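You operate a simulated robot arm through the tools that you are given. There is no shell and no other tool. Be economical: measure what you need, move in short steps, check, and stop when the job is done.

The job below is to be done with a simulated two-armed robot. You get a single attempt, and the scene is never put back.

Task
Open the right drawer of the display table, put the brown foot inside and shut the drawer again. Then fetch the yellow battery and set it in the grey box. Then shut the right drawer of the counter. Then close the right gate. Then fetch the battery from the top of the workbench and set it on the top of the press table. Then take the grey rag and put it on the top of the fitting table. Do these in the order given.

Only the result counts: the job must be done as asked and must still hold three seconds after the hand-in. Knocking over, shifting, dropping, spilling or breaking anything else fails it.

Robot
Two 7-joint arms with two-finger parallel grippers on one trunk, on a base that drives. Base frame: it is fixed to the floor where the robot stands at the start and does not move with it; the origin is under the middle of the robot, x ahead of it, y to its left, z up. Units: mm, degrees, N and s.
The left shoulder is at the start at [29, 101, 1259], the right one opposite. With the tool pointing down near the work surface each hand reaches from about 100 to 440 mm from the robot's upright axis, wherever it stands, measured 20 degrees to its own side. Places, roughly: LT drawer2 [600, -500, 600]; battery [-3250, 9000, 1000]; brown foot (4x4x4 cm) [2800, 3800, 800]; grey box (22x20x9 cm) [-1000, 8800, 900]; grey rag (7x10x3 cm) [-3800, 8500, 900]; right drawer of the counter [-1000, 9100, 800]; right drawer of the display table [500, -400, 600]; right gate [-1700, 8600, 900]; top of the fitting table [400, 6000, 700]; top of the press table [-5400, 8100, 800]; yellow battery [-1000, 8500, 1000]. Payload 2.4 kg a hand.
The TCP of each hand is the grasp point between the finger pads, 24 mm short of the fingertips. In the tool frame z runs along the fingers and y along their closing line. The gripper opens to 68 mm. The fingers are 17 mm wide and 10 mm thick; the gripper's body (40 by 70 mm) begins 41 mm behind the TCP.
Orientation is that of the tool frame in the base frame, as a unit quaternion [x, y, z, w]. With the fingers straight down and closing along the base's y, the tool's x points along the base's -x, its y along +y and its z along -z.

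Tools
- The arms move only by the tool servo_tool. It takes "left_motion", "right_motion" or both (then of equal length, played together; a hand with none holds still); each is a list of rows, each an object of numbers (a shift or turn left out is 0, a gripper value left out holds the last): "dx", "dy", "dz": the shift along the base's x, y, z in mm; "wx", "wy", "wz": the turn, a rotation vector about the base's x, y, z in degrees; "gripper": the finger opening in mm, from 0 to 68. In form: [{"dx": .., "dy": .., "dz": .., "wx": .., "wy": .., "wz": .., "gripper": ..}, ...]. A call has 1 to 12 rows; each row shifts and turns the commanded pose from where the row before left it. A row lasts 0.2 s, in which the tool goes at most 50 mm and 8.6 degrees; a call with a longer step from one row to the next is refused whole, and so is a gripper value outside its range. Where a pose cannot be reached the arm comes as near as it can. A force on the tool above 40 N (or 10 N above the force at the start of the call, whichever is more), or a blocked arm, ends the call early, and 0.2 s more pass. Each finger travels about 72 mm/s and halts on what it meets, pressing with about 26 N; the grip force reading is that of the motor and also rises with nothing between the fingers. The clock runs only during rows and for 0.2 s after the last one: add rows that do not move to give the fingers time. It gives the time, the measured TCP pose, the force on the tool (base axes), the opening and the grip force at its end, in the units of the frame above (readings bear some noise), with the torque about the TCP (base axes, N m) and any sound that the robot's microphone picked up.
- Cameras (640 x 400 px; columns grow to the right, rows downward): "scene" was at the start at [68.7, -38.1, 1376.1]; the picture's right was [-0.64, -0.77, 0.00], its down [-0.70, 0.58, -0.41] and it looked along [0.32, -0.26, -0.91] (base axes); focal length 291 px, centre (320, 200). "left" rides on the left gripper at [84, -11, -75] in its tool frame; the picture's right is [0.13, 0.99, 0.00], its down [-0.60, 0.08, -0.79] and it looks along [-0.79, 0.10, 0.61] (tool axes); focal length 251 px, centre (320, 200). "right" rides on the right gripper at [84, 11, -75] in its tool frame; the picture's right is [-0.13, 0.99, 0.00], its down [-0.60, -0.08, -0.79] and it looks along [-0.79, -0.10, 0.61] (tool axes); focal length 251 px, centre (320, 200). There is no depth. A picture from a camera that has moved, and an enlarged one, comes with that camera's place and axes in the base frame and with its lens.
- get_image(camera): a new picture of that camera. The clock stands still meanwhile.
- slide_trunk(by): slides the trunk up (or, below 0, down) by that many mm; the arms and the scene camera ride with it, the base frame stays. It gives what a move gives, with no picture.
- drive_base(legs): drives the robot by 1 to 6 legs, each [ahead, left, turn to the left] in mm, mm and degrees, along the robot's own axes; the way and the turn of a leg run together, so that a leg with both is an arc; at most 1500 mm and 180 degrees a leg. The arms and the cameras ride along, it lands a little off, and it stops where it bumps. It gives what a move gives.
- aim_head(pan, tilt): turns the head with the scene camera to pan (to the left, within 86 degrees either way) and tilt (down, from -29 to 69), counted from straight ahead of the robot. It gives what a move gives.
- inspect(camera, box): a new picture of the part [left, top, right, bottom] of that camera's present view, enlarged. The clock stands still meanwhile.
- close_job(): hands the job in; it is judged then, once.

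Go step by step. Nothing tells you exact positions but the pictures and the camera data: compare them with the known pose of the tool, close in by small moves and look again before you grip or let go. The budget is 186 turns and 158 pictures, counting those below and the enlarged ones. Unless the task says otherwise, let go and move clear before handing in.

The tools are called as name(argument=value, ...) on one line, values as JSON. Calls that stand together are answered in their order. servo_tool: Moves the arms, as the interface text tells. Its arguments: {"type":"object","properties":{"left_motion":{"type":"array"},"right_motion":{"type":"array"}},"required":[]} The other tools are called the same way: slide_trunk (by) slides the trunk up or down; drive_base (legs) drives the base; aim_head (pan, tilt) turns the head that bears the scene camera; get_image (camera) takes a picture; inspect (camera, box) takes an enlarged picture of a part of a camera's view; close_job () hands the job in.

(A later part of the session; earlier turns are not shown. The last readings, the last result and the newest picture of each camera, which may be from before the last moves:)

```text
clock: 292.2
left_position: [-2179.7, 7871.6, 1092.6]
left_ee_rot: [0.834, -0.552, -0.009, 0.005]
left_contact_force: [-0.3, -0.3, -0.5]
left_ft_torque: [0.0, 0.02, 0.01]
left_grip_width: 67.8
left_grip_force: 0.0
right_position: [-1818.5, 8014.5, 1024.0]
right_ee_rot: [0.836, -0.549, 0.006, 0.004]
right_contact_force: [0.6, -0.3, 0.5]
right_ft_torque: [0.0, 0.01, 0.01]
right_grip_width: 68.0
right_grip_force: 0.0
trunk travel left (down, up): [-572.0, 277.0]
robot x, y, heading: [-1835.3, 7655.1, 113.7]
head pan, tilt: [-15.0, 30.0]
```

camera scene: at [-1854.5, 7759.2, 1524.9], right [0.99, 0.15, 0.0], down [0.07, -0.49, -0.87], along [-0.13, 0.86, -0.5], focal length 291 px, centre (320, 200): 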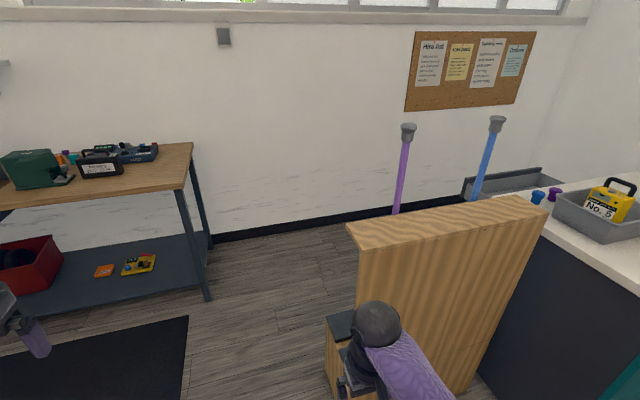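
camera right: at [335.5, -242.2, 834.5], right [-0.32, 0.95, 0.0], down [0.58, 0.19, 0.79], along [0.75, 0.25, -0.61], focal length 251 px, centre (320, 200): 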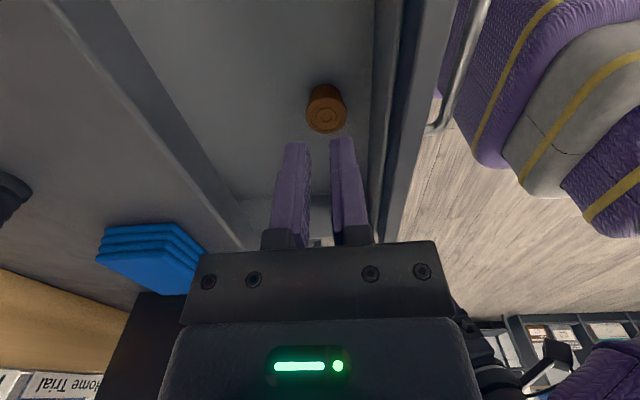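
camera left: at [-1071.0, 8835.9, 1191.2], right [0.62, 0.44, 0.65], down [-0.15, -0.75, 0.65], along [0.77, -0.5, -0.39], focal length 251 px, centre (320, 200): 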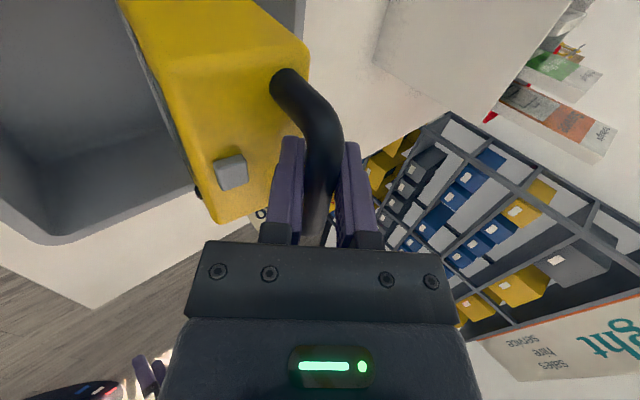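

servo_tool(left_motion=[{"dx": 20, "dy": -7, "dz": -12}, {"dx": 20, "dy": -7, "dz": -12}, {"dx": 20, "dy": -7, "dz": -12}, {"dx": 20, "dy": -7, "dz": -12}, {"dx": 20, "dy": -7, "dz": -12}, {"dx": 20, "dy": -7, "dz": -12}])

drive_base(legs=[[0, 300, 0], [1000, 0, 0]])

aim_head(pan=-60, tilt=30)

get_image(camera="scene")

```text
clock: 293.6
left_position: [-2058.8, 7829.1, 1019.8]
left_ee_rot: [0.834, -0.552, -0.01, 0.006]
left_contact_force: [0.4, -0.8, 0.7]
left_ft_torque: [0.02, 0.0, 0.0]
left_grip_width: 67.9
left_grip_force: 0.0
right_position: [-1818.5, 8014.9, 1024.0]
right_ee_rot: [0.836, -0.549, 0.005, 0.004]
right_contact_force: [-0.2, -0.4, 0.0]
right_ft_torque: [0.02, 0.0, -0.01]
right_grip_width: 68.3
right_grip_force: 0.0
trunk travel left (down, up): [-572.0, 277.0]
robot x, y, heading: [-1835.9, 7658.2, 113.5]
head pan, tilt: [-15.0, 30.0]
```

```text
clock: 300.4
left_position: [-2730.5, 8619.1, 1019.1]
left_ee_rot: [0.833, -0.553, -0.011, 0.005]
left_contact_force: [-0.1, -0.2, 0.0]
left_ft_torque: [0.04, -0.01, 0.01]
left_grip_width: 67.7
left_grip_force: 0.1
right_position: [-2488.0, 8803.0, 1023.9]
right_ee_rot: [0.834, -0.551, 0.007, 0.004]
right_contact_force: [0.2, 1.1, 0.6]
right_ft_torque: [0.02, -0.01, 0.02]
right_grip_width: 67.9
right_grip_force: 0.1
trunk travel left (down, up): [-572.0, 277.0]
robot x, y, heading: [-2504.8, 8444.8, 113.4]
head pan, tilt: [-15.0, 30.0]
```

```text
clock: 301.5
left_position: [-2729.9, 8618.0, 1020.8]
left_ee_rot: [0.833, -0.554, -0.01, 0.005]
left_contact_force: [0.9, -0.4, 0.1]
left_ft_torque: [0.01, 0.0, 0.0]
left_grip_width: 68.2
left_grip_force: 0.0
right_position: [-2488.4, 8802.2, 1024.6]
right_ee_rot: [0.835, -0.551, 0.006, 0.004]
right_contact_force: [0.8, 0.2, -0.1]
right_ft_torque: [0.0, 0.0, 0.0]
right_grip_width: 67.7
right_grip_force: 0.1
trunk travel left (down, up): [-572.0, 277.0]
robot x, y, heading: [-2503.7, 8444.6, 113.1]
head pan, tilt: [-60.0, 30.0]
```

```text
80 pictures are left
camera scene: at [-2458.2, 8530.6, 1524.9], right [0.8, -0.6, 0.0], down [-0.3, -0.4, -0.87], along [0.52, 0.69, -0.5], focal length 291 px, centre (320, 200)
```

scene: 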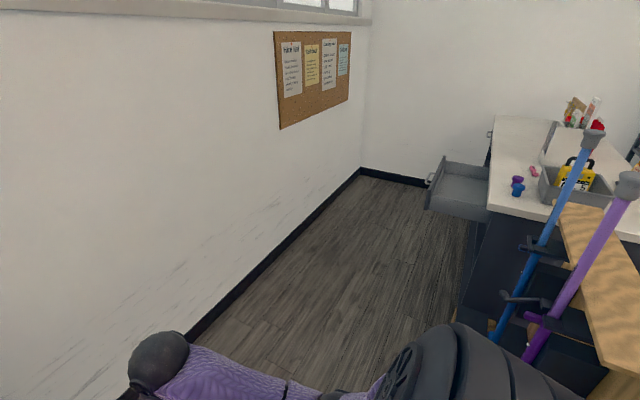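

Now I see the staff side: open drawer, canes behind the cabinet, and a wide passage along the wall. I turn along it and drive in behind the drawer.

drive_base(legs=[[0, 0, -88], [330, 200, 0], [400, 350, 0], [1000, 50, 0]])

aim_head(pan=-60, tilt=40)

get_image(camera="scene")

```text
clock: 315.1
left_position: [-1026.7, 9947.2, 1020.7]
left_ee_rot: [-0.214, 0.977, 0.012, 0.003]
left_contact_force: [0.0, 0.1, -0.3]
left_ft_torque: [-0.02, 0.0, 0.0]
left_grip_width: 67.8
left_grip_force: 0.1
right_position: [-834.5, 9711.4, 1023.7]
right_ee_rot: [-0.218, 0.976, -0.002, -0.008]
right_contact_force: [-0.6, -0.3, 0.0]
right_ft_torque: [0.0, 0.02, 0.0]
right_grip_width: 67.9
right_grip_force: 0.0
trunk travel left (down, up): [-572.0, 277.0]
robot x, y, heading: [-1190.0, 9718.5, 25.4]
head pan, tilt: [-60.0, 30.0]
```

```text
clock: 315.9
left_position: [-1025.0, 9946.5, 1019.8]
left_ee_rot: [-0.214, 0.977, 0.011, 0.003]
left_contact_force: [0.0, -0.6, 0.5]
left_ft_torque: [0.0, 0.0, 0.0]
left_grip_width: 67.8
left_grip_force: 0.0
right_position: [-833.6, 9711.2, 1024.7]
right_ee_rot: [-0.218, 0.976, -0.002, -0.007]
right_contact_force: [-0.2, -0.1, 0.7]
right_ft_torque: [0.02, 0.01, 0.01]
right_grip_width: 68.1
right_grip_force: 0.1
trunk travel left (down, up): [-572.0, 277.0]
robot x, y, heading: [-1191.1, 9714.6, 25.7]
head pan, tilt: [-60.0, 40.0]
```

```text
79 pictures are left
camera scene: at [-1108.9, 9675.1, 1509.6], right [-0.57, -0.82, 0.0], down [-0.53, 0.37, -0.77], along [0.63, -0.44, -0.64], focal length 291 px, centre (320, 200)
```

scene: 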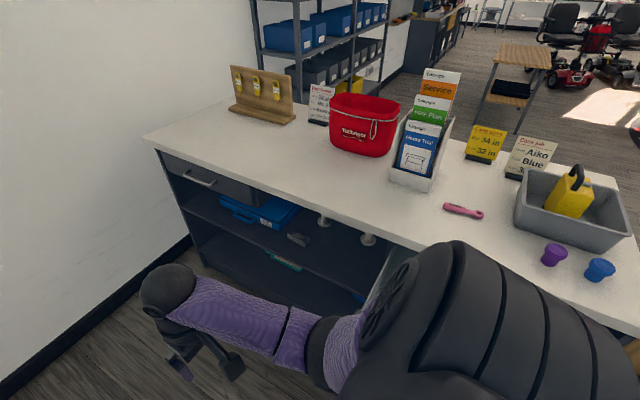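

I turn to face the counter's back and look at the drawer.

drive_base(legs=[[0, 0, -90]])

aim_head(pan=-10, tilt=52)

get_image(camera="scene")

get_image(camera="right")

```text
clock: 320.1
left_position: [-961.1, 9552.3, 1020.7]
left_ee_rot: [0.536, 0.844, 0.006, 0.01]
left_contact_force: [0.1, 0.1, -0.2]
left_ft_torque: [0.04, 0.0, 0.01]
left_grip_width: 68.4
left_grip_force: 0.1
right_position: [-1195.6, 9358.2, 1024.9]
right_ee_rot: [0.533, 0.846, 0.004, -0.006]
right_contact_force: [0.0, -0.1, 0.2]
right_ft_torque: [0.01, 0.0, -0.01]
right_grip_width: 67.9
right_grip_force: 0.2
trunk travel left (down, up): [-572.0, 277.0]
robot x, y, heading: [-1192.3, 9717.2, -64.0]
head pan, tilt: [-60.0, 40.0]
```

```text
clock: 321.2
left_position: [-961.5, 9551.1, 1020.4]
left_ee_rot: [0.536, 0.844, 0.006, 0.01]
left_contact_force: [0.4, 0.8, -0.1]
left_ft_torque: [0.0, 0.0, 0.01]
left_grip_width: 68.0
left_grip_force: 0.0
right_position: [-1194.9, 9357.3, 1025.3]
right_ee_rot: [0.533, 0.846, 0.004, -0.006]
right_contact_force: [-0.6, -0.2, 0.2]
right_ft_torque: [-0.01, -0.02, -0.02]
right_grip_width: 68.1
right_grip_force: 0.0
trunk travel left (down, up): [-572.0, 277.0]
robot x, y, heading: [-1193.3, 9715.2, -64.1]
head pan, tilt: [-10.0, 52.0]
```

```text
78 pictures are left
camera scene: at [-1165.6, 9630.8, 1492.8], right [-0.96, -0.27, 0.0], down [-0.21, 0.76, -0.62], along [0.17, -0.59, -0.79], focal length 291 px, centre (320, 200)
```

scene: 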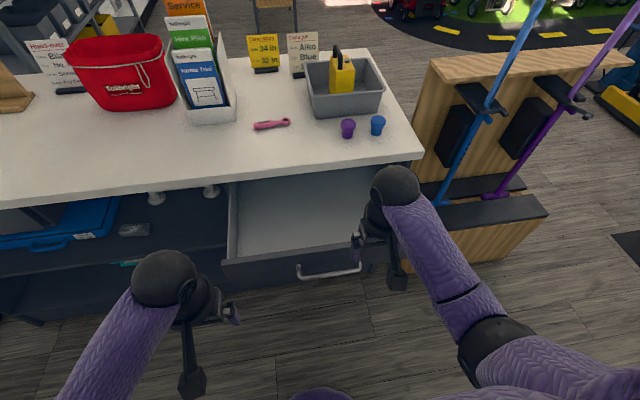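

```text
77 pictures are left
camera right: at [-1221.9, 9437.4, 1101.3], right [0.95, 0.31, 0.0], down [0.2, -0.59, 0.78], along [0.24, -0.75, -0.62], focal length 251 px, centre (320, 200)
```

right: 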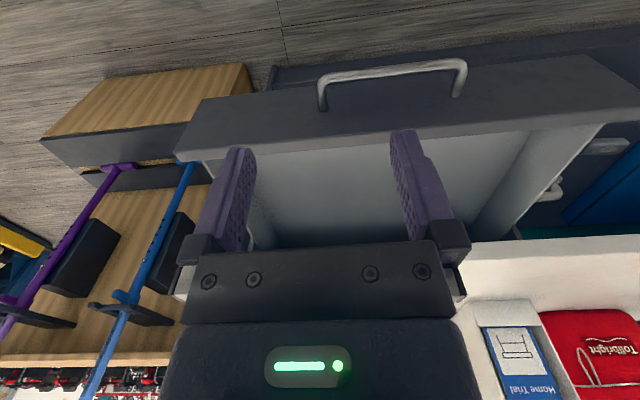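

Handle triangulates to [-1104,9336,800]. I back up 100 mm, close the right fingers, and lower the hand in front of the handle.

drive_base(legs=[[-110, 0, 0]])

slide_trunk(by=-130)

servo_tool(right_motion=[{"dx": 27, "dy": 13, "dz": -25, "gripper": 0}, {"dx": 27, "dy": 13, "dz": -25}, {"dx": 9, "dy": 4, "dz": -25}, {"dz": -20}])

get_image(camera="scene")

```text
clock: 322.4
left_position: [-1010.1, 9651.9, 1019.7]
left_ee_rot: [0.537, 0.844, 0.005, 0.01]
left_contact_force: [-0.1, 0.4, -0.1]
left_ft_torque: [-0.04, -0.06, -0.02]
left_grip_width: 67.8
left_grip_force: 0.0
right_position: [-1244.9, 9458.7, 1024.4]
right_ee_rot: [0.533, 0.846, 0.004, -0.005]
right_contact_force: [-0.2, 0.3, 0.1]
right_ft_torque: [-0.02, -0.02, 0.0]
right_grip_width: 67.9
right_grip_force: 0.0
trunk travel left (down, up): [-572.0, 277.0]
robot x, y, heading: [-1245.9, 9819.0, -64.0]
head pan, tilt: [-10.0, 52.0]
```

```text
clock: 324.0
left_position: [-1009.8, 9650.8, 891.2]
left_ee_rot: [0.537, 0.844, 0.006, 0.01]
left_contact_force: [-0.2, 0.6, -0.1]
left_ft_torque: [-0.04, -0.02, 0.0]
left_grip_width: 68.1
left_grip_force: 0.0
right_position: [-1243.8, 9458.1, 894.0]
right_ee_rot: [0.533, 0.846, 0.004, -0.006]
right_contact_force: [-1.2, 0.0, -0.5]
right_ft_torque: [-0.01, 0.01, -0.03]
right_grip_width: 68.1
right_grip_force: 0.0
trunk travel left (down, up): [-442.0, 407.0]
robot x, y, heading: [-1240.3, 9814.2, -64.1]
head pan, tilt: [-10.0, 52.0]
```

```text
clock: 325.0
left_position: [-1007.9, 9652.4, 890.1]
left_ee_rot: [0.536, 0.844, 0.006, 0.01]
left_contact_force: [0.3, 0.2, -0.5]
left_ft_torque: [0.03, -0.04, 0.01]
left_grip_width: 68.2
left_grip_force: 0.1
right_position: [-1181.3, 9487.8, 798.6]
right_ee_rot: [0.533, 0.846, 0.004, -0.006]
right_contact_force: [-0.4, 0.3, -0.6]
right_ft_torque: [-0.01, 0.02, 0.0]
right_grip_width: 0.0
right_grip_force: 23.9
trunk travel left (down, up): [-442.0, 407.0]
robot x, y, heading: [-1239.5, 9818.9, -64.5]
head pan, tilt: [-10.0, 52.0]
```

```text
76 pictures are left
camera scene: at [-1208.8, 9720.5, 1362.3], right [-0.96, -0.27, 0.0], down [-0.21, 0.76, -0.62], along [0.17, -0.59, -0.79], focal length 291 px, centre (320, 200)
```

scene: 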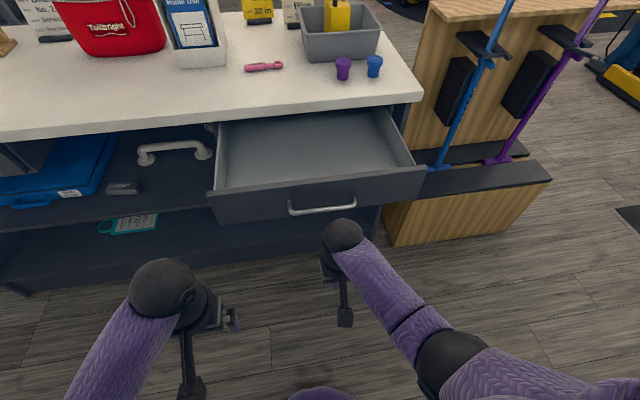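

Hand is squarely in front of the handle, 170 mm away. I drive forward 290 mm, pushing the drawer most of the way.

drive_base(legs=[[200, 0, 0], [90, 0, 0]])

servo_tool(right_motion=[{"dx": 5, "dy": -10}, {"dx": 5, "dy": -10}, {"dx": 4, "dy": -8}, {"dx": 4, "dy": -8}, {"dx": 4, "dy": -8}])

get_image(camera="scene")

```text
clock: 327.3
left_position: [-884.5, 9388.2, 890.1]
left_ee_rot: [0.538, 0.843, 0.006, 0.009]
left_contact_force: [0.2, -0.2, -0.9]
left_ft_torque: [0.03, 0.02, 0.0]
left_grip_width: 68.1
left_grip_force: 0.0
right_position: [-1056.7, 9223.8, 798.8]
right_ee_rot: [0.534, 0.845, 0.004, -0.007]
right_contact_force: [0.0, 0.1, 0.9]
right_ft_torque: [0.01, -0.02, 0.0]
right_grip_width: 0.0
right_grip_force: 23.7
trunk travel left (down, up): [-442.0, 407.0]
robot x, y, heading: [-1111.0, 9553.8, -64.5]
head pan, tilt: [-10.0, 52.0]
```

```text
clock: 328.5
left_position: [-884.6, 9389.2, 890.2]
left_ee_rot: [0.538, 0.843, 0.006, 0.011]
left_contact_force: [-0.5, -0.4, 0.1]
left_ft_torque: [0.0, -0.01, 0.0]
left_grip_width: 68.1
left_grip_force: 0.0
right_position: [-1035.5, 9181.7, 799.1]
right_ee_rot: [0.534, 0.845, 0.004, -0.006]
right_contact_force: [0.2, 0.2, -0.1]
right_ft_torque: [-0.02, 0.0, 0.0]
right_grip_width: 0.0
right_grip_force: 23.5
trunk travel left (down, up): [-442.0, 407.0]
robot x, y, heading: [-1114.3, 9557.9, -64.6]
head pan, tilt: [-10.0, 52.0]
```

```text
75 pictures are left
camera scene: at [-1083.6, 9458.6, 1362.3], right [-0.96, -0.27, 0.0], down [-0.21, 0.76, -0.62], along [0.16, -0.59, -0.79], focal length 291 px, centre (320, 200)
```

scene: 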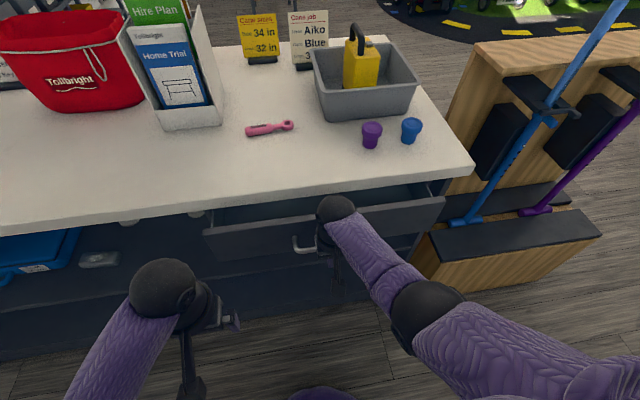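

It is about 60 mm from shut. I keep pushing in small steps.

servo_tool(right_motion=[{"dx": 4, "dy": -9}, {"dx": 4, "dy": -9}, {"dx": 4, "dy": -9}, {"dx": 4, "dy": -9}, {"dx": 4, "dy": -9}, {"dx": 4, "dy": -9}])

get_image(camera="scene")

```text
clock: 329.9
left_position: [-884.9, 9388.5, 889.6]
left_ee_rot: [0.538, 0.843, 0.006, 0.01]
left_contact_force: [0.6, 0.8, 0.3]
left_ft_torque: [-0.03, 0.04, 0.01]
left_grip_width: 67.9
left_grip_force: 0.1
right_position: [-1023.7, 9143.9, 811.0]
right_ee_rot: [0.534, 0.845, 0.004, -0.006]
right_contact_force: [0.1, 2.4, -0.5]
right_ft_torque: [-0.02, 0.01, -0.01]
right_grip_width: 0.0
right_grip_force: 23.8
right hand out of reach, approached as far as the arm can: row 4, 5, 6
trunk travel left (down, up): [-442.0, 407.0]
robot x, y, heading: [-1114.3, 9551.5, -64.5]
head pan, tilt: [-10.0, 52.0]
```

```text
74 pictures are left
camera scene: at [-1083.6, 9458.5, 1362.3], right [-0.96, -0.27, 0.0], down [-0.21, 0.76, -0.62], along [0.16, -0.59, -0.79], focal length 291 px, centre (320, 200)
```

scene: 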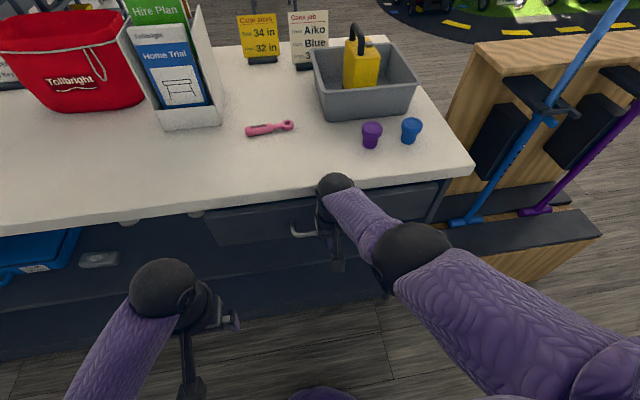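

At the arm's limit; I move the base up 60 mm with the hand drawn back a bit, then finish the push under force control.

servo_tool(right_motion=[{"dx": -13, "dy": 27, "dz": -6}, {"dx": -13, "dy": 27, "dz": -5}])

drive_base(legs=[[70, 0, 0]])

servo_tool(right_motion=[{"dx": 4, "dy": -9}, {"dx": 4, "dy": -9}, {"dx": 4, "dy": -9}, {"dx": 4, "dy": -9}, {"dx": 4, "dy": -9}, {"dx": 3, "dy": -6}, {"dx": 3, "dy": -6}, {"dx": 3, "dy": -6}])

inspect(camera="scene", box=[180, 140, 480, 330])

```text
clock: 330.5
left_position: [-884.2, 9388.2, 889.7]
left_ee_rot: [0.538, 0.843, 0.006, 0.01]
left_contact_force: [-0.3, 0.1, 0.1]
left_ft_torque: [0.02, 0.03, 0.02]
left_grip_width: 67.7
left_grip_force: 0.1
right_position: [-1051.5, 9197.1, 799.8]
right_ee_rot: [0.535, 0.845, 0.004, -0.006]
right_contact_force: [-0.2, -0.6, -0.5]
right_ft_torque: [0.04, -0.01, 0.0]
right_grip_width: 0.1
right_grip_force: 23.8
trunk travel left (down, up): [-442.0, 407.0]
robot x, y, heading: [-1114.4, 9554.8, -64.4]
head pan, tilt: [-10.0, 52.0]
```

```text
clock: 331.5
left_position: [-854.7, 9325.3, 890.5]
left_ee_rot: [0.538, 0.843, 0.007, 0.009]
left_contact_force: [0.0, -0.2, 0.0]
left_ft_torque: [0.02, 0.04, 0.04]
left_grip_width: 67.8
left_grip_force: 0.1
right_position: [-1019.4, 9135.1, 799.6]
right_ee_rot: [0.534, 0.845, 0.004, -0.007]
right_contact_force: [-0.3, 0.1, 0.0]
right_ft_torque: [-0.01, 0.02, 0.0]
right_grip_width: 0.0
right_grip_force: 23.5
trunk travel left (down, up): [-442.0, 407.0]
robot x, y, heading: [-1087.1, 9490.0, -64.4]
head pan, tilt: [-10.0, 52.0]
```

```text
clock: 332.4
left_position: [-855.6, 9329.2, 891.5]
left_ee_rot: [0.539, 0.842, 0.005, 0.011]
left_contact_force: [-0.3, 0.0, 0.4]
left_ft_torque: [0.0, 0.02, -0.02]
left_grip_width: 67.8
left_grip_force: 0.1
right_position: [-1011.3, 9116.0, 797.3]
right_ee_rot: [0.536, 0.844, 0.008, -0.015]
right_contact_force: [-9.7, 21.2, 8.9]
right_ft_torque: [-0.73, -0.35, 0.1]
right_grip_width: 0.0
right_grip_force: 23.6
trunk travel left (down, up): [-442.0, 407.0]
robot x, y, heading: [-1081.5, 9493.8, -64.7]
head pan, tilt: [-10.0, 52.0]
stopped in row 4 (right hand): the force on the tool passed its limit at 52 N (the readings are from after the stop); the commanded pose is now the measured one
```

```text
2.11 times, centred on (330, 235) of scene
camera zoom: at [-1055.8, 9400.2, 1362.7], right [-0.96, -0.27, 0.0], down [-0.21, 0.76, -0.62], along [0.16, -0.6, -0.79], focal length 612 px, centre (299, 126)
```

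zoom: 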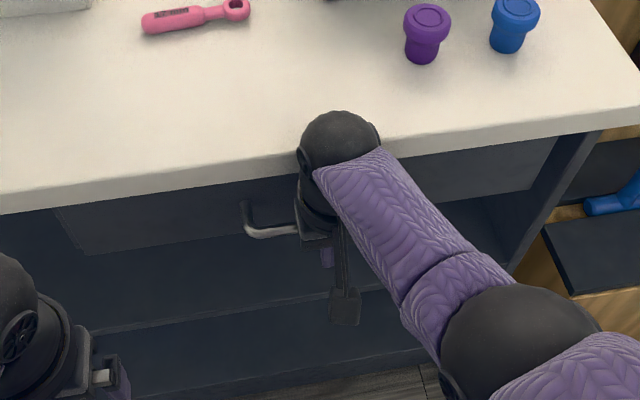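

Firm stop reached. I back away and check it is fully shut.

servo_tool(right_motion=[{"dx": -9, "dy": 18}, {"dx": -13, "dy": 26}, {"dx": -13, "dy": 26}])

drive_base(legs=[[-350, 0, 0]])

aim_head(pan=0, tilt=35)

get_image(camera="scene")

```text
clock: 333.2
left_position: [-855.0, 9327.3, 889.8]
left_ee_rot: [0.538, 0.843, 0.006, 0.01]
left_contact_force: [-0.1, 0.3, 0.0]
left_ft_torque: [0.01, -0.02, -0.01]
left_grip_width: 68.0
left_grip_force: 0.0
right_position: [-1045.4, 9182.7, 797.0]
right_ee_rot: [0.535, 0.845, 0.008, -0.014]
right_contact_force: [-0.5, -1.3, 0.2]
right_ft_torque: [0.04, -0.01, 0.02]
right_grip_width: 0.0
right_grip_force: 22.9
trunk travel left (down, up): [-442.0, 407.0]
robot x, y, heading: [-1089.4, 9492.5, -64.7]
head pan, tilt: [-10.0, 52.0]
```

```text
clock: 335.4
left_position: [-1004.6, 9640.8, 889.7]
left_ee_rot: [0.54, 0.842, 0.006, 0.01]
left_contact_force: [0.1, -1.0, -0.8]
left_ft_torque: [0.02, 0.01, 0.0]
left_grip_width: 68.0
left_grip_force: 0.0
right_position: [-1197.4, 9497.0, 798.4]
right_ee_rot: [0.537, 0.844, 0.008, -0.014]
right_contact_force: [-0.4, 0.1, 0.4]
right_ft_torque: [-0.02, 0.01, -0.02]
right_grip_width: 0.0
right_grip_force: 23.7
trunk travel left (down, up): [-442.0, 407.0]
robot x, y, heading: [-1235.1, 9809.0, -64.8]
head pan, tilt: [-10.0, 52.0]
```

```text
clock: 336.2
left_position: [-1004.4, 9640.9, 889.4]
left_ee_rot: [0.541, 0.841, 0.006, 0.01]
left_contact_force: [-1.5, -0.2, 1.0]
left_ft_torque: [0.03, -0.02, -0.03]
left_grip_width: 68.0
left_grip_force: 0.1
right_position: [-1196.8, 9496.7, 797.1]
right_ee_rot: [0.537, 0.843, 0.007, -0.014]
right_contact_force: [0.3, -0.3, 0.3]
right_ft_torque: [-0.01, -0.01, -0.05]
right_grip_width: 0.1
right_grip_force: 24.2
trunk travel left (down, up): [-442.0, 407.0]
robot x, y, heading: [-1234.5, 9808.3, -64.9]
head pan, tilt: [0.0, 35.0]
```

```text
72 pictures are left
camera scene: at [-1186.1, 9704.6, 1386.6], right [-0.91, -0.43, 0.0], down [-0.24, 0.52, -0.82], along [0.35, -0.74, -0.57], focal length 291 px, centre (320, 200)
```

scene: 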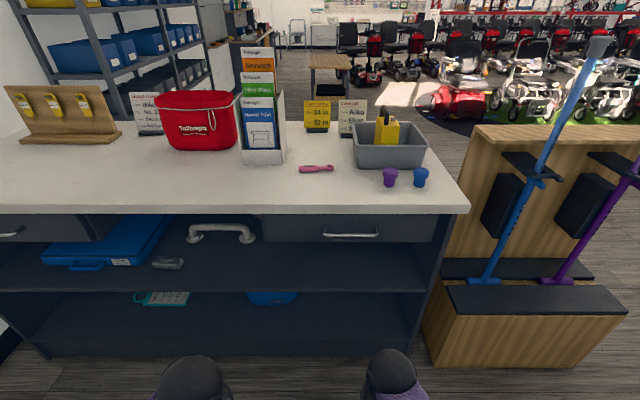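

The drawer is shut, flush like its neighbour. The "right gate" seems to be the black retaining arm by the purple cane on the rack; I move over to look.

drive_base(legs=[[0, -800, 0]])

get_image(camera="scene")

inspect(camera="scene", box=[230, 90, 430, 220])

```text
clock: 340.5
left_position: [-1734.9, 9297.9, 888.4]
left_ee_rot: [0.54, 0.841, 0.006, 0.01]
left_contact_force: [0.7, 0.2, 0.3]
left_ft_torque: [-0.01, -0.01, 0.01]
left_grip_width: 68.0
left_grip_force: 0.0
right_position: [-1925.5, 9154.8, 796.6]
right_ee_rot: [0.537, 0.843, 0.008, -0.014]
right_contact_force: [0.0, -1.2, -0.6]
right_ft_torque: [0.02, 0.03, 0.02]
right_grip_width: 0.1
right_grip_force: 23.6
trunk travel left (down, up): [-442.0, 407.0]
robot x, y, heading: [-1965.0, 9465.0, -64.6]
head pan, tilt: [0.0, 35.0]
```

```text
71 pictures are left
camera scene: at [-1915.1, 9362.6, 1386.7], right [-0.91, -0.42, 0.0], down [-0.24, 0.52, -0.82], along [0.35, -0.74, -0.57], focal length 291 px, centre (320, 200)
```

scene: 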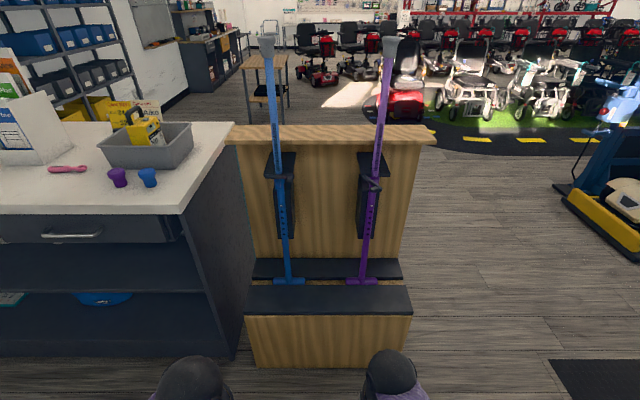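

```text
3.08 times, centred on (330, 155) of scene
camera zoom: at [-1915.1, 9362.6, 1386.7], right [-0.91, -0.42, 0.0], down [-0.24, 0.52, -0.82], along [0.35, -0.74, -0.57], focal length 895 px, centre (289, 338)
```

zoom: 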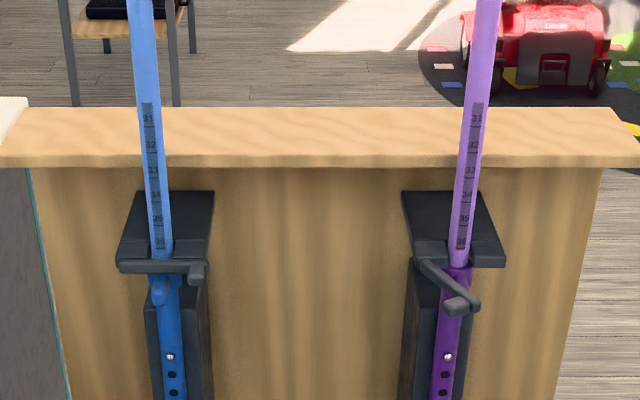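

The left gate is shut across the blue cane; the right gate arm is hinged at its left and sticks out about 70°. I need to swing its tip right-and-inward. I drive closer and tilt the right tool 45° forward.

drive_base(legs=[[430, 0, 0]])

servo_tool(right_motion=[{"wx": -7.2, "wy": -3.4}, {"wx": -7.2, "wy": -3.4}, {"wx": -7.2, "wy": -3.4}, {"wx": -7.2, "wy": -3.4}, {"wx": -7.2, "wy": -3.4}, {"wx": -4.5, "wy": -2.1}])

get_image(camera="scene")

inspect(camera="scene", box=[280, 120, 480, 260])

```text
clock: 343.2
left_position: [-1550.9, 8901.9, 891.2]
left_ee_rot: [0.543, 0.84, 0.005, 0.01]
left_contact_force: [-0.3, -0.2, 0.0]
left_ft_torque: [0.0, -0.01, -0.02]
left_grip_width: 68.1
left_grip_force: 0.0
right_position: [-1744.4, 8759.2, 797.7]
right_ee_rot: [0.54, 0.841, 0.007, -0.013]
right_contact_force: [0.1, 0.1, -0.4]
right_ft_torque: [-0.02, 0.04, 0.05]
right_grip_width: 0.4
right_grip_force: 23.9
trunk travel left (down, up): [-442.0, 407.0]
robot x, y, heading: [-1777.4, 9068.1, -65.2]
head pan, tilt: [0.0, 35.0]
```

```text
clock: 344.6
left_position: [-1552.1, 8900.8, 890.3]
left_ee_rot: [0.543, 0.84, 0.007, 0.01]
left_contact_force: [-0.3, 0.3, 0.0]
left_ft_torque: [0.02, -0.01, 0.02]
left_grip_width: 67.8
left_grip_force: 0.0
right_position: [-1744.1, 8759.3, 797.2]
right_ee_rot: [0.502, 0.783, -0.195, 0.312]
right_contact_force: [0.0, -0.2, 0.8]
right_ft_torque: [0.01, 0.03, -0.02]
right_grip_width: 0.0
right_grip_force: 23.5
trunk travel left (down, up): [-442.0, 407.0]
robot x, y, heading: [-1781.7, 9068.1, -65.2]
head pan, tilt: [0.0, 35.0]
```

```text
69 pictures are left
camera scene: at [-1731.8, 8967.0, 1386.7], right [-0.91, -0.42, 0.0], down [-0.24, 0.52, -0.82], along [0.34, -0.74, -0.57], focal length 291 px, centre (320, 200)
```

scene: 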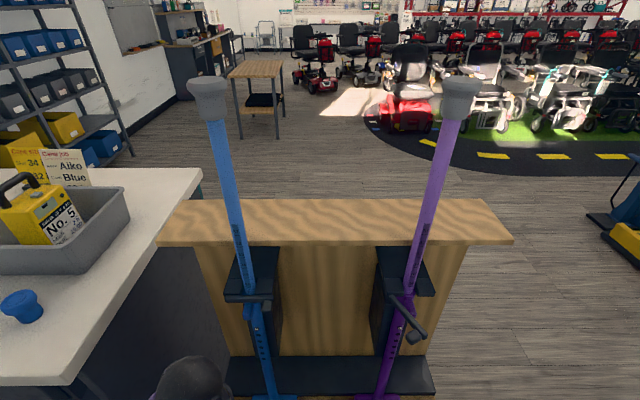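

```text
2.86 times, centred on (380, 190) of scene
camera zoom: at [-1731.8, 8967.0, 1386.7], right [-0.91, -0.42, 0.0], down [-0.24, 0.52, -0.82], along [0.34, -0.74, -0.57], focal length 831 px, centre (149, 229)
```

zoom: 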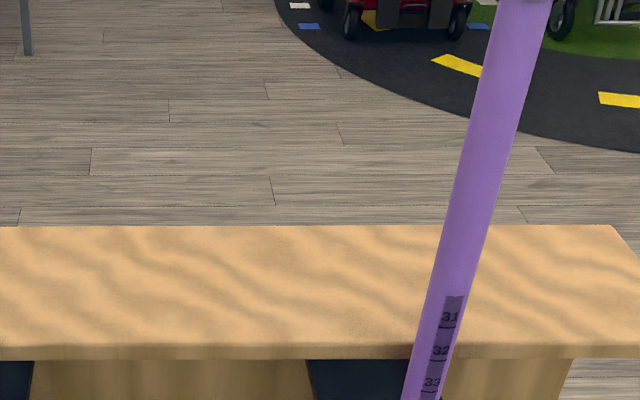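

Triangulated: gate hinge ≈ [-1712,8618,943], tip ≈ [-1765,8669,943] (about 69° open). I place the closed fingertips just left of the gate.

servo_tool(right_motion=[{"dz": 38}, {"dz": 38}, {"dz": 38}, {"dz": 38}, {"dx": 10, "dy": -28}, {"dx": 10, "dy": -26}, {}])

aim_head(pan=-10, tilt=50)

get_image(camera="scene")

get_image(camera="right")

```text
clock: 346.2
left_position: [-1551.9, 8900.9, 889.3]
left_ee_rot: [0.543, 0.84, 0.006, 0.01]
left_contact_force: [0.2, -0.1, 0.4]
left_ft_torque: [-0.06, 0.01, -0.02]
left_grip_width: 68.1
left_grip_force: 0.1
right_position: [-1724.2, 8704.4, 947.9]
right_ee_rot: [0.503, 0.783, -0.194, 0.31]
right_contact_force: [-0.6, 0.3, -0.2]
right_ft_torque: [0.01, 0.02, -0.04]
right_grip_width: 0.0
right_grip_force: 23.3
trunk travel left (down, up): [-442.0, 407.0]
robot x, y, heading: [-1780.7, 9067.5, -65.4]
head pan, tilt: [0.0, 35.0]
```

```text
clock: 347.0
left_position: [-1551.7, 8902.1, 890.0]
left_ee_rot: [0.543, 0.84, 0.005, 0.011]
left_contact_force: [-0.6, 0.0, -0.3]
left_ft_torque: [-0.02, 0.01, -0.01]
left_grip_width: 68.0
left_grip_force: 0.0
right_position: [-1722.9, 8705.4, 949.5]
right_ee_rot: [0.503, 0.783, -0.196, 0.31]
right_contact_force: [-0.2, 0.4, -0.2]
right_ft_torque: [0.0, 0.01, 0.0]
right_grip_width: 0.1
right_grip_force: 24.0
trunk travel left (down, up): [-442.0, 407.0]
robot x, y, heading: [-1784.3, 9071.7, -65.8]
head pan, tilt: [-10.0, 50.0]
```

```text
67 pictures are left
camera scene: at [-1749.0, 8972.3, 1365.0], right [-0.97, -0.25, 0.0], down [-0.2, 0.74, -0.64], along [0.16, -0.62, -0.77], focal length 291 px, centre (320, 200)
```

scene: 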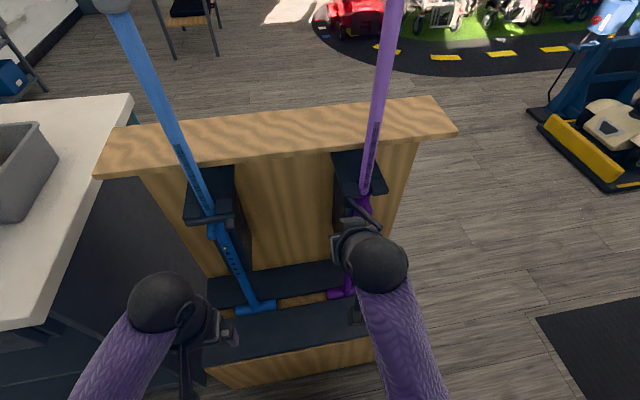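

```text
66 pictures are left
camera right: at [-1760.8, 8811.9, 947.3], right [0.94, 0.33, 0.09], down [-0.12, 0.05, 0.99], along [0.32, -0.94, 0.09], focal length 251 px, centre (320, 200)
```

right: 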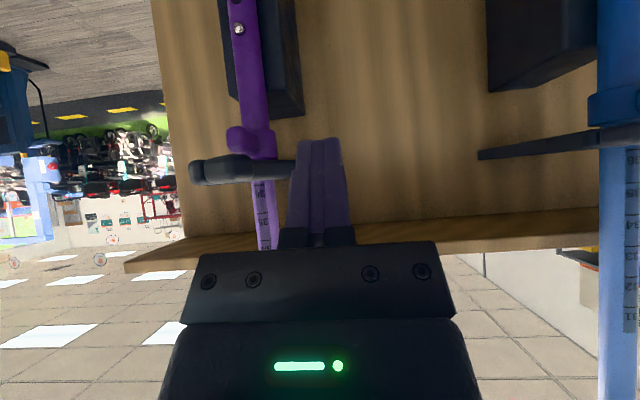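

The fingertips are at gate height, just left of the gate. I sweep right and inward along its arc, first half.

servo_tool(right_motion=[{"dx": -10.7, "dy": -12.6}, {"dx": -16.8, "dy": -20.9}, {"dx": -10.2, "dy": -11.3}, {"dx": -7.2, "dy": -13.2}])

get_image(camera="right")

get_image(camera="scene")

```text
clock: 348.0
left_position: [-1550.3, 8901.3, 890.5]
left_ee_rot: [0.543, 0.839, 0.006, 0.01]
left_contact_force: [0.3, 1.1, -0.2]
left_ft_torque: [0.02, -0.01, 0.02]
left_grip_width: 68.1
left_grip_force: 0.1
right_position: [-1769.0, 8646.5, 949.0]
right_ee_rot: [0.503, 0.783, -0.194, 0.31]
right_contact_force: [0.1, -0.7, 0.1]
right_ft_torque: [0.0, 0.01, -0.03]
right_grip_width: 0.0
right_grip_force: 23.5
trunk travel left (down, up): [-442.0, 407.0]
robot x, y, heading: [-1779.8, 9071.2, -65.2]
head pan, tilt: [-10.0, 50.0]
```

```text
65 pictures are left
camera right: at [-1806.2, 8753.9, 947.5], right [0.94, 0.33, 0.09], down [-0.12, 0.05, 0.99], along [0.32, -0.94, 0.09], focal length 251 px, centre (320, 200)
```

right: 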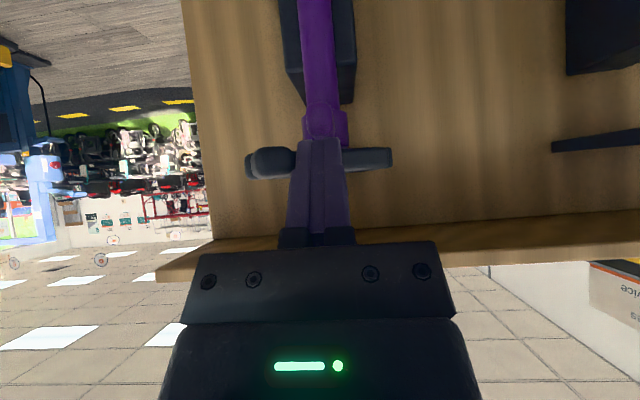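

```text
64 pictures are left
camera scene: at [-1749.2, 8972.3, 1364.9], right [-0.97, -0.25, 0.0], down [-0.19, 0.74, -0.64], along [0.16, -0.62, -0.77], focal length 291 px, centre (320, 200)
```

scene: 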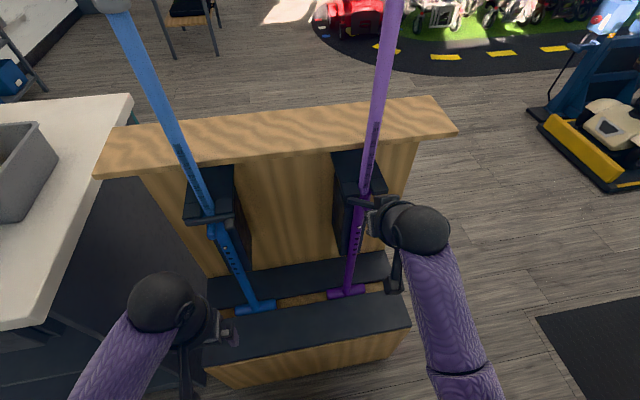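

The gate swings with the finger. I complete the arc gently.

servo_tool(right_motion=[{"dx": -3.6, "dy": -11}, {"dx": 0.3, "dy": -9}, {"dx": 1, "dy": -6}])

inspect(camera="scene", box=[300, 130, 460, 270])

get_image(camera="right")

```text
clock: 348.8
left_position: [-1552.1, 8902.1, 889.5]
left_ee_rot: [0.543, 0.84, 0.006, 0.01]
left_contact_force: [0.0, 1.2, 0.1]
left_ft_torque: [0.0, -0.01, 0.01]
left_grip_width: 67.8
left_grip_force: 0.1
right_position: [-1770.0, 8621.8, 948.9]
right_ee_rot: [0.502, 0.784, -0.195, 0.31]
right_contact_force: [-0.1, -0.3, 0.5]
right_ft_torque: [0.0, -0.01, -0.02]
right_grip_width: 0.0
right_grip_force: 24.0
trunk travel left (down, up): [-442.0, 407.0]
robot x, y, heading: [-1778.1, 9072.6, -65.1]
head pan, tilt: [-10.0, 50.0]
```

```text
2.86 times, centred on (380, 200) of scene
camera zoom: at [-1749.1, 8972.3, 1364.9], right [-0.97, -0.25, 0.0], down [-0.2, 0.74, -0.64], along [0.16, -0.62, -0.77], focal length 831 px, centre (149, 200)
```

zoom: 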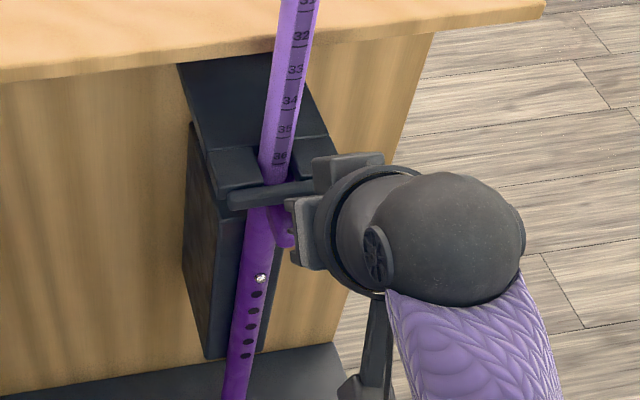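

```text
62 pictures are left
camera right: at [-1808.4, 8728.2, 947.3], right [0.94, 0.33, 0.1], down [-0.12, 0.05, 0.99], along [0.32, -0.94, 0.09], focal length 251 px, centre (320, 200)
```

right: 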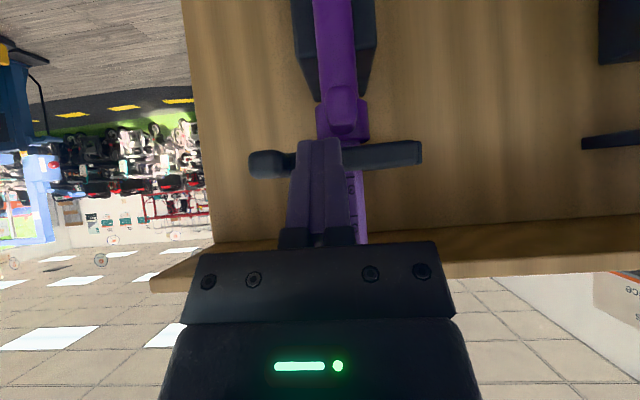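

Nearly closed. I push a few millimetres more until it resists.

servo_tool(right_motion=[{"dx": 1.7, "dy": -4}, {"dx": 1.7, "dy": -4}, {"dx": 1.7, "dy": -4}, {"dx": 1.7, "dy": -4}])

inspect(camera="scene", box=[300, 130, 460, 270])

```text
clock: 349.7
left_position: [-1554.0, 8906.1, 891.8]
left_ee_rot: [0.545, 0.839, 0.006, 0.012]
left_contact_force: [0.2, 0.9, 0.5]
left_ft_torque: [0.03, -0.01, 0.01]
left_grip_width: 67.9
left_grip_force: 0.1
right_position: [-1767.6, 8614.6, 947.4]
right_ee_rot: [0.504, 0.784, -0.193, 0.307]
right_contact_force: [-11.0, 27.5, 10.2]
right_ft_torque: [0.08, 0.06, 0.02]
right_grip_width: 0.0
right_grip_force: 23.3
trunk travel left (down, up): [-442.0, 407.0]
robot x, y, heading: [-1781.5, 9073.9, -65.3]
head pan, tilt: [-10.0, 50.0]
stopped in row 4 (right hand): the force on the tool passed its limit at 44 N (the readings are from after the stop); the commanded pose is now the measured one
```

```text
2.86 times, centred on (380, 200) of scene
camera zoom: at [-1751.3, 8978.5, 1365.5], right [-0.97, -0.25, 0.0], down [-0.19, 0.74, -0.65], along [0.16, -0.62, -0.76], focal length 831 px, centre (149, 200)
```

zoom: 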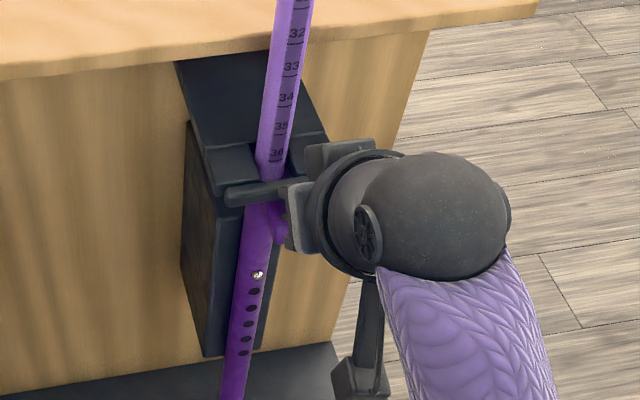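

Solid stop. I retract straight back and verify.

servo_tool(right_motion=[{"dx": -6, "dy": 13}, {"dx": -12, "dy": 26}, {"dx": -14, "dy": 30}, {"dx": -14, "dy": 30}])

drive_base(legs=[[-250, 0, 0]])

inspect(camera="scene", box=[190, 60, 420, 220])

```text
clock: 350.7
left_position: [-1551.8, 8902.5, 889.5]
left_ee_rot: [0.543, 0.84, 0.006, 0.01]
left_contact_force: [0.5, -0.1, -0.7]
left_ft_torque: [-0.01, 0.03, 0.0]
left_grip_width: 68.1
left_grip_force: 0.2
right_position: [-1812.9, 8709.4, 947.5]
right_ee_rot: [0.505, 0.784, -0.192, 0.306]
right_contact_force: [0.1, 0.5, 0.0]
right_ft_torque: [-0.01, 0.01, -0.02]
right_grip_width: 0.2
right_grip_force: 23.0
trunk travel left (down, up): [-442.0, 407.0]
robot x, y, heading: [-1778.5, 9069.6, -65.3]
head pan, tilt: [-10.0, 50.0]
```

```text
clock: 352.5
left_position: [-1656.8, 9129.6, 889.2]
left_ee_rot: [0.544, 0.839, 0.006, 0.01]
left_contact_force: [0.2, 0.1, 0.2]
left_ft_torque: [-0.03, 0.02, -0.02]
left_grip_width: 68.0
left_grip_force: 0.2
right_position: [-1917.1, 8937.6, 946.9]
right_ee_rot: [0.504, 0.784, -0.193, 0.306]
right_contact_force: [-0.1, -0.8, -0.8]
right_ft_torque: [0.0, -0.01, 0.01]
right_grip_width: 0.1
right_grip_force: 23.8
trunk travel left (down, up): [-442.0, 407.0]
robot x, y, heading: [-1883.2, 9298.5, -65.3]
head pan, tilt: [-10.0, 50.0]
```

```text
2.50 times, centred on (305, 140) of scene
camera zoom: at [-1854.1, 9200.8, 1365.0], right [-0.97, -0.25, 0.0], down [-0.19, 0.74, -0.64], along [0.16, -0.62, -0.77], focal length 727 px, centre (358, 350)
```

zoom: 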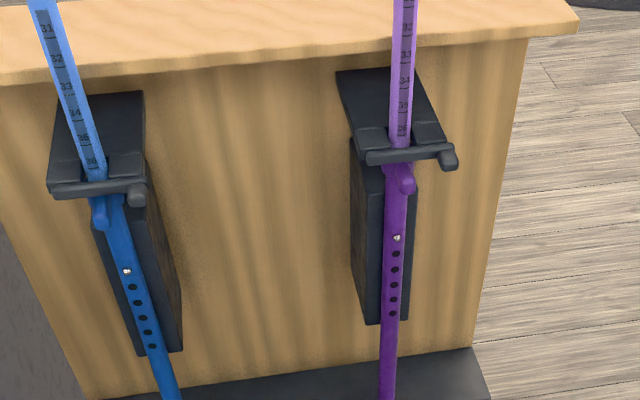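

Right gate is closed like the left one. Next the workbench battery: I restore the right tool, turn round and drive out to the workbench front.

servo_tool(right_motion=[{"wx": 7.2, "wy": 3.4, "gripper": 68}, {"wx": 7.2, "wy": 3.4}, {"wx": 7.2, "wy": 3.4}, {"wx": 7.2, "wy": 3.4}, {"wx": 7.2, "wy": 3.4}, {"wx": 4.5, "wy": 2.1}])

drive_base(legs=[[0, 0, 180], [-318, 595, 0], [-150, 640, 0]])

aim_head(pan=10, tilt=35)

get_image(camera="scene")

```text
clock: 353.9
left_position: [-1656.8, 9129.4, 890.7]
left_ee_rot: [0.543, 0.839, 0.006, 0.01]
left_contact_force: [0.5, 0.5, 0.1]
left_ft_torque: [0.01, -0.01, 0.02]
left_grip_width: 68.1
left_grip_force: 0.1
right_position: [-1917.6, 8936.3, 947.1]
right_ee_rot: [0.541, 0.841, 0.012, -0.019]
right_contact_force: [0.1, -0.6, 0.7]
right_ft_torque: [0.0, -0.03, 0.01]
right_grip_width: 68.3
right_grip_force: 0.1
trunk travel left (down, up): [-442.0, 407.0]
robot x, y, heading: [-1885.1, 9297.5, -65.5]
head pan, tilt: [-10.0, 50.0]
```

```text
clock: 368.2
left_position: [-3067.8, 8560.6, 889.5]
left_ee_rot: [0.832, -0.555, -0.011, 0.005]
left_contact_force: [-0.3, 0.2, 0.1]
left_ft_torque: [0.01, -0.02, 0.0]
left_grip_width: 68.2
left_grip_force: 0.0
right_position: [-2801.0, 8744.7, 948.5]
right_ee_rot: [0.834, -0.551, 0.018, 0.011]
right_contact_force: [-0.1, 0.4, -0.2]
right_ft_torque: [-0.02, 0.05, 0.04]
right_grip_width: 68.1
right_grip_force: 0.1
trunk travel left (down, up): [-442.0, 407.0]
robot x, y, heading: [-2845.7, 8385.0, 113.0]
head pan, tilt: [-10.0, 50.0]
```

```text
clock: 369.0
left_position: [-3067.2, 8560.2, 890.2]
left_ee_rot: [0.832, -0.555, -0.01, 0.006]
left_contact_force: [-0.1, 1.0, -0.5]
left_ft_torque: [-0.01, 0.02, 0.03]
left_grip_width: 67.9
left_grip_force: 0.1
right_position: [-2802.8, 8743.9, 947.7]
right_ee_rot: [0.833, -0.552, 0.018, 0.011]
right_contact_force: [0.0, 0.4, 1.0]
right_ft_torque: [-0.01, 0.0, 0.02]
right_grip_width: 68.1
right_grip_force: 0.1
trunk travel left (down, up): [-442.0, 407.0]
robot x, y, heading: [-2844.4, 8386.3, 113.3]
head pan, tilt: [10.0, 35.0]
```

```text
59 pictures are left
camera scene: at [-2903.1, 8482.2, 1386.6], right [0.84, 0.54, 0.0], down [0.31, -0.48, -0.82], along [-0.45, 0.69, -0.57], focal length 291 px, centre (320, 200)
```

scene: 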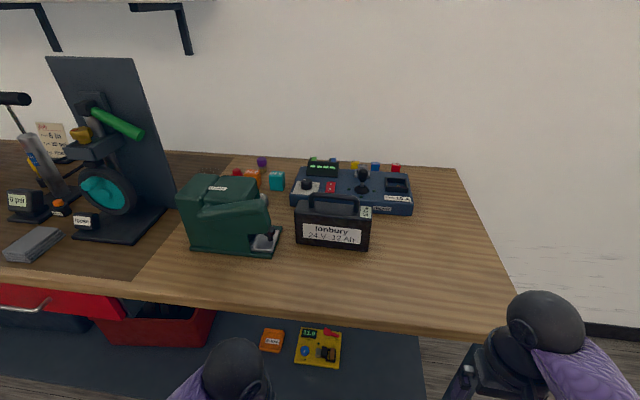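

The black battery "Ionbury" sits with its handle bar parallel to the bench edge; the grey rag lies farther left. I raise the trunk, move in front of it, and set the right tool's yaw to straddle the bar.

slide_trunk(by=130)

drive_base(legs=[[130, 200, 1.5]])

servo_tool(right_motion=[{"wz": 8.3}, {"wz": 8.3}, {"wz": 8.3}, {"wz": 8.3}, {"wz": 8.3}, {"wz": 8.3}, {"wz": 8.3}, {"wz": 8.3}, {"wz": 8.3}, {"wz": 8.3}, {"wz": 7}])

aim_head(pan=-10, tilt=45)

get_image(camera="scene")

get_image(camera="right")

```text
clock: 370.6
left_position: [-3068.7, 8560.8, 1018.9]
left_ee_rot: [0.832, -0.555, -0.01, 0.006]
left_contact_force: [-0.2, -0.9, 0.1]
left_ft_torque: [0.01, 0.0, -0.01]
left_grip_width: 68.1
left_grip_force: 0.2
right_position: [-2801.5, 8745.6, 1077.6]
right_ee_rot: [0.834, -0.552, 0.018, 0.011]
right_contact_force: [1.0, 0.2, 0.1]
right_ft_torque: [0.0, 0.0, 0.01]
right_grip_width: 68.1
right_grip_force: 0.2
trunk travel left (down, up): [-572.0, 277.0]
robot x, y, heading: [-2844.4, 8384.7, 113.2]
head pan, tilt: [10.0, 35.0]
```

```text
clock: 372.4
left_position: [-3307.5, 8596.3, 1019.4]
left_ee_rot: [0.838, -0.545, -0.01, 0.006]
left_contact_force: [-1.1, 0.6, -0.7]
left_ft_torque: [0.0, -0.01, -0.02]
left_grip_width: 67.9
left_grip_force: 0.1
right_position: [-3047.5, 8785.0, 1077.0]
right_ee_rot: [0.841, -0.541, 0.018, 0.011]
right_contact_force: [-0.6, 0.9, -0.6]
right_ft_torque: [-0.02, 0.02, -0.02]
right_grip_width: 68.2
right_grip_force: 0.1
trunk travel left (down, up): [-572.0, 277.0]
robot x, y, heading: [-3080.0, 8426.0, 114.4]
head pan, tilt: [10.0, 35.0]
```

```text
clock: 374.8
left_position: [-3307.7, 8594.3, 1019.3]
left_ee_rot: [0.838, -0.545, -0.011, 0.006]
left_contact_force: [0.2, -0.6, -0.4]
left_ft_torque: [0.0, 0.02, 0.02]
left_grip_width: 67.9
left_grip_force: 0.0
right_position: [-3045.5, 8786.3, 1077.0]
right_ee_rot: [0.977, 0.213, 0.019, -0.005]
right_contact_force: [0.3, -0.6, 0.9]
right_ft_torque: [0.0, -0.01, 0.02]
right_grip_width: 68.0
right_grip_force: 0.0
trunk travel left (down, up): [-572.0, 277.0]
robot x, y, heading: [-3078.9, 8420.1, 114.4]
head pan, tilt: [10.0, 35.0]
```

```text
clock: 375.6
left_position: [-3305.6, 8593.4, 1019.4]
left_ee_rot: [0.838, -0.545, -0.01, 0.006]
left_contact_force: [-0.1, 0.0, 0.2]
left_ft_torque: [0.01, -0.02, -0.05]
left_grip_width: 67.6
left_grip_force: 0.0
right_position: [-3045.2, 8785.2, 1077.2]
right_ee_rot: [0.977, 0.211, 0.021, -0.005]
right_contact_force: [-1.0, 0.8, 0.2]
right_ft_torque: [-0.04, -0.01, 0.0]
right_grip_width: 68.0
right_grip_force: 0.1
trunk travel left (down, up): [-572.0, 277.0]
robot x, y, heading: [-3078.0, 8421.9, 114.1]
head pan, tilt: [-10.0, 45.0]
```

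```text
58 pictures are left
camera scene: at [-3106.6, 8517.0, 1502.3], right [0.97, 0.25, 0.0], down [0.18, -0.68, -0.71], along [-0.18, 0.68, -0.71], focal length 291 px, centre (320, 200)
```

scene: 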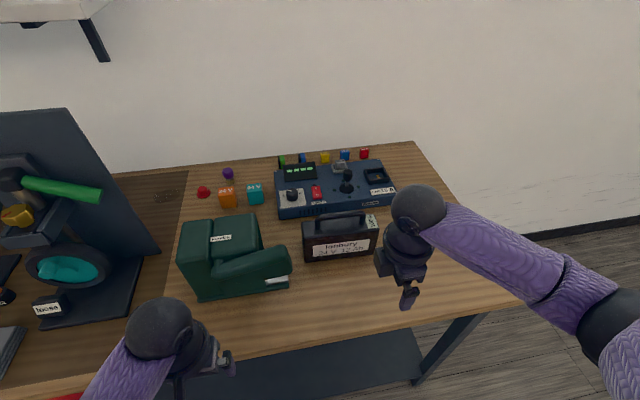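

```text
57 pictures are left
camera right: at [-2967.8, 8809.1, 1156.6], right [0.29, -0.96, -0.01], down [-0.61, -0.19, 0.77], along [-0.74, -0.22, -0.64], focal length 251 px, centre (320, 200)
```

right: 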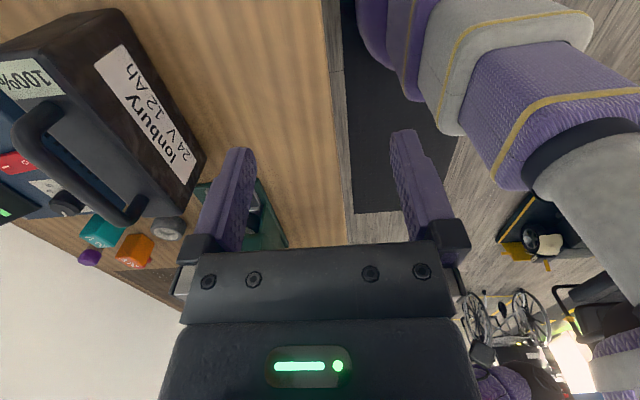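

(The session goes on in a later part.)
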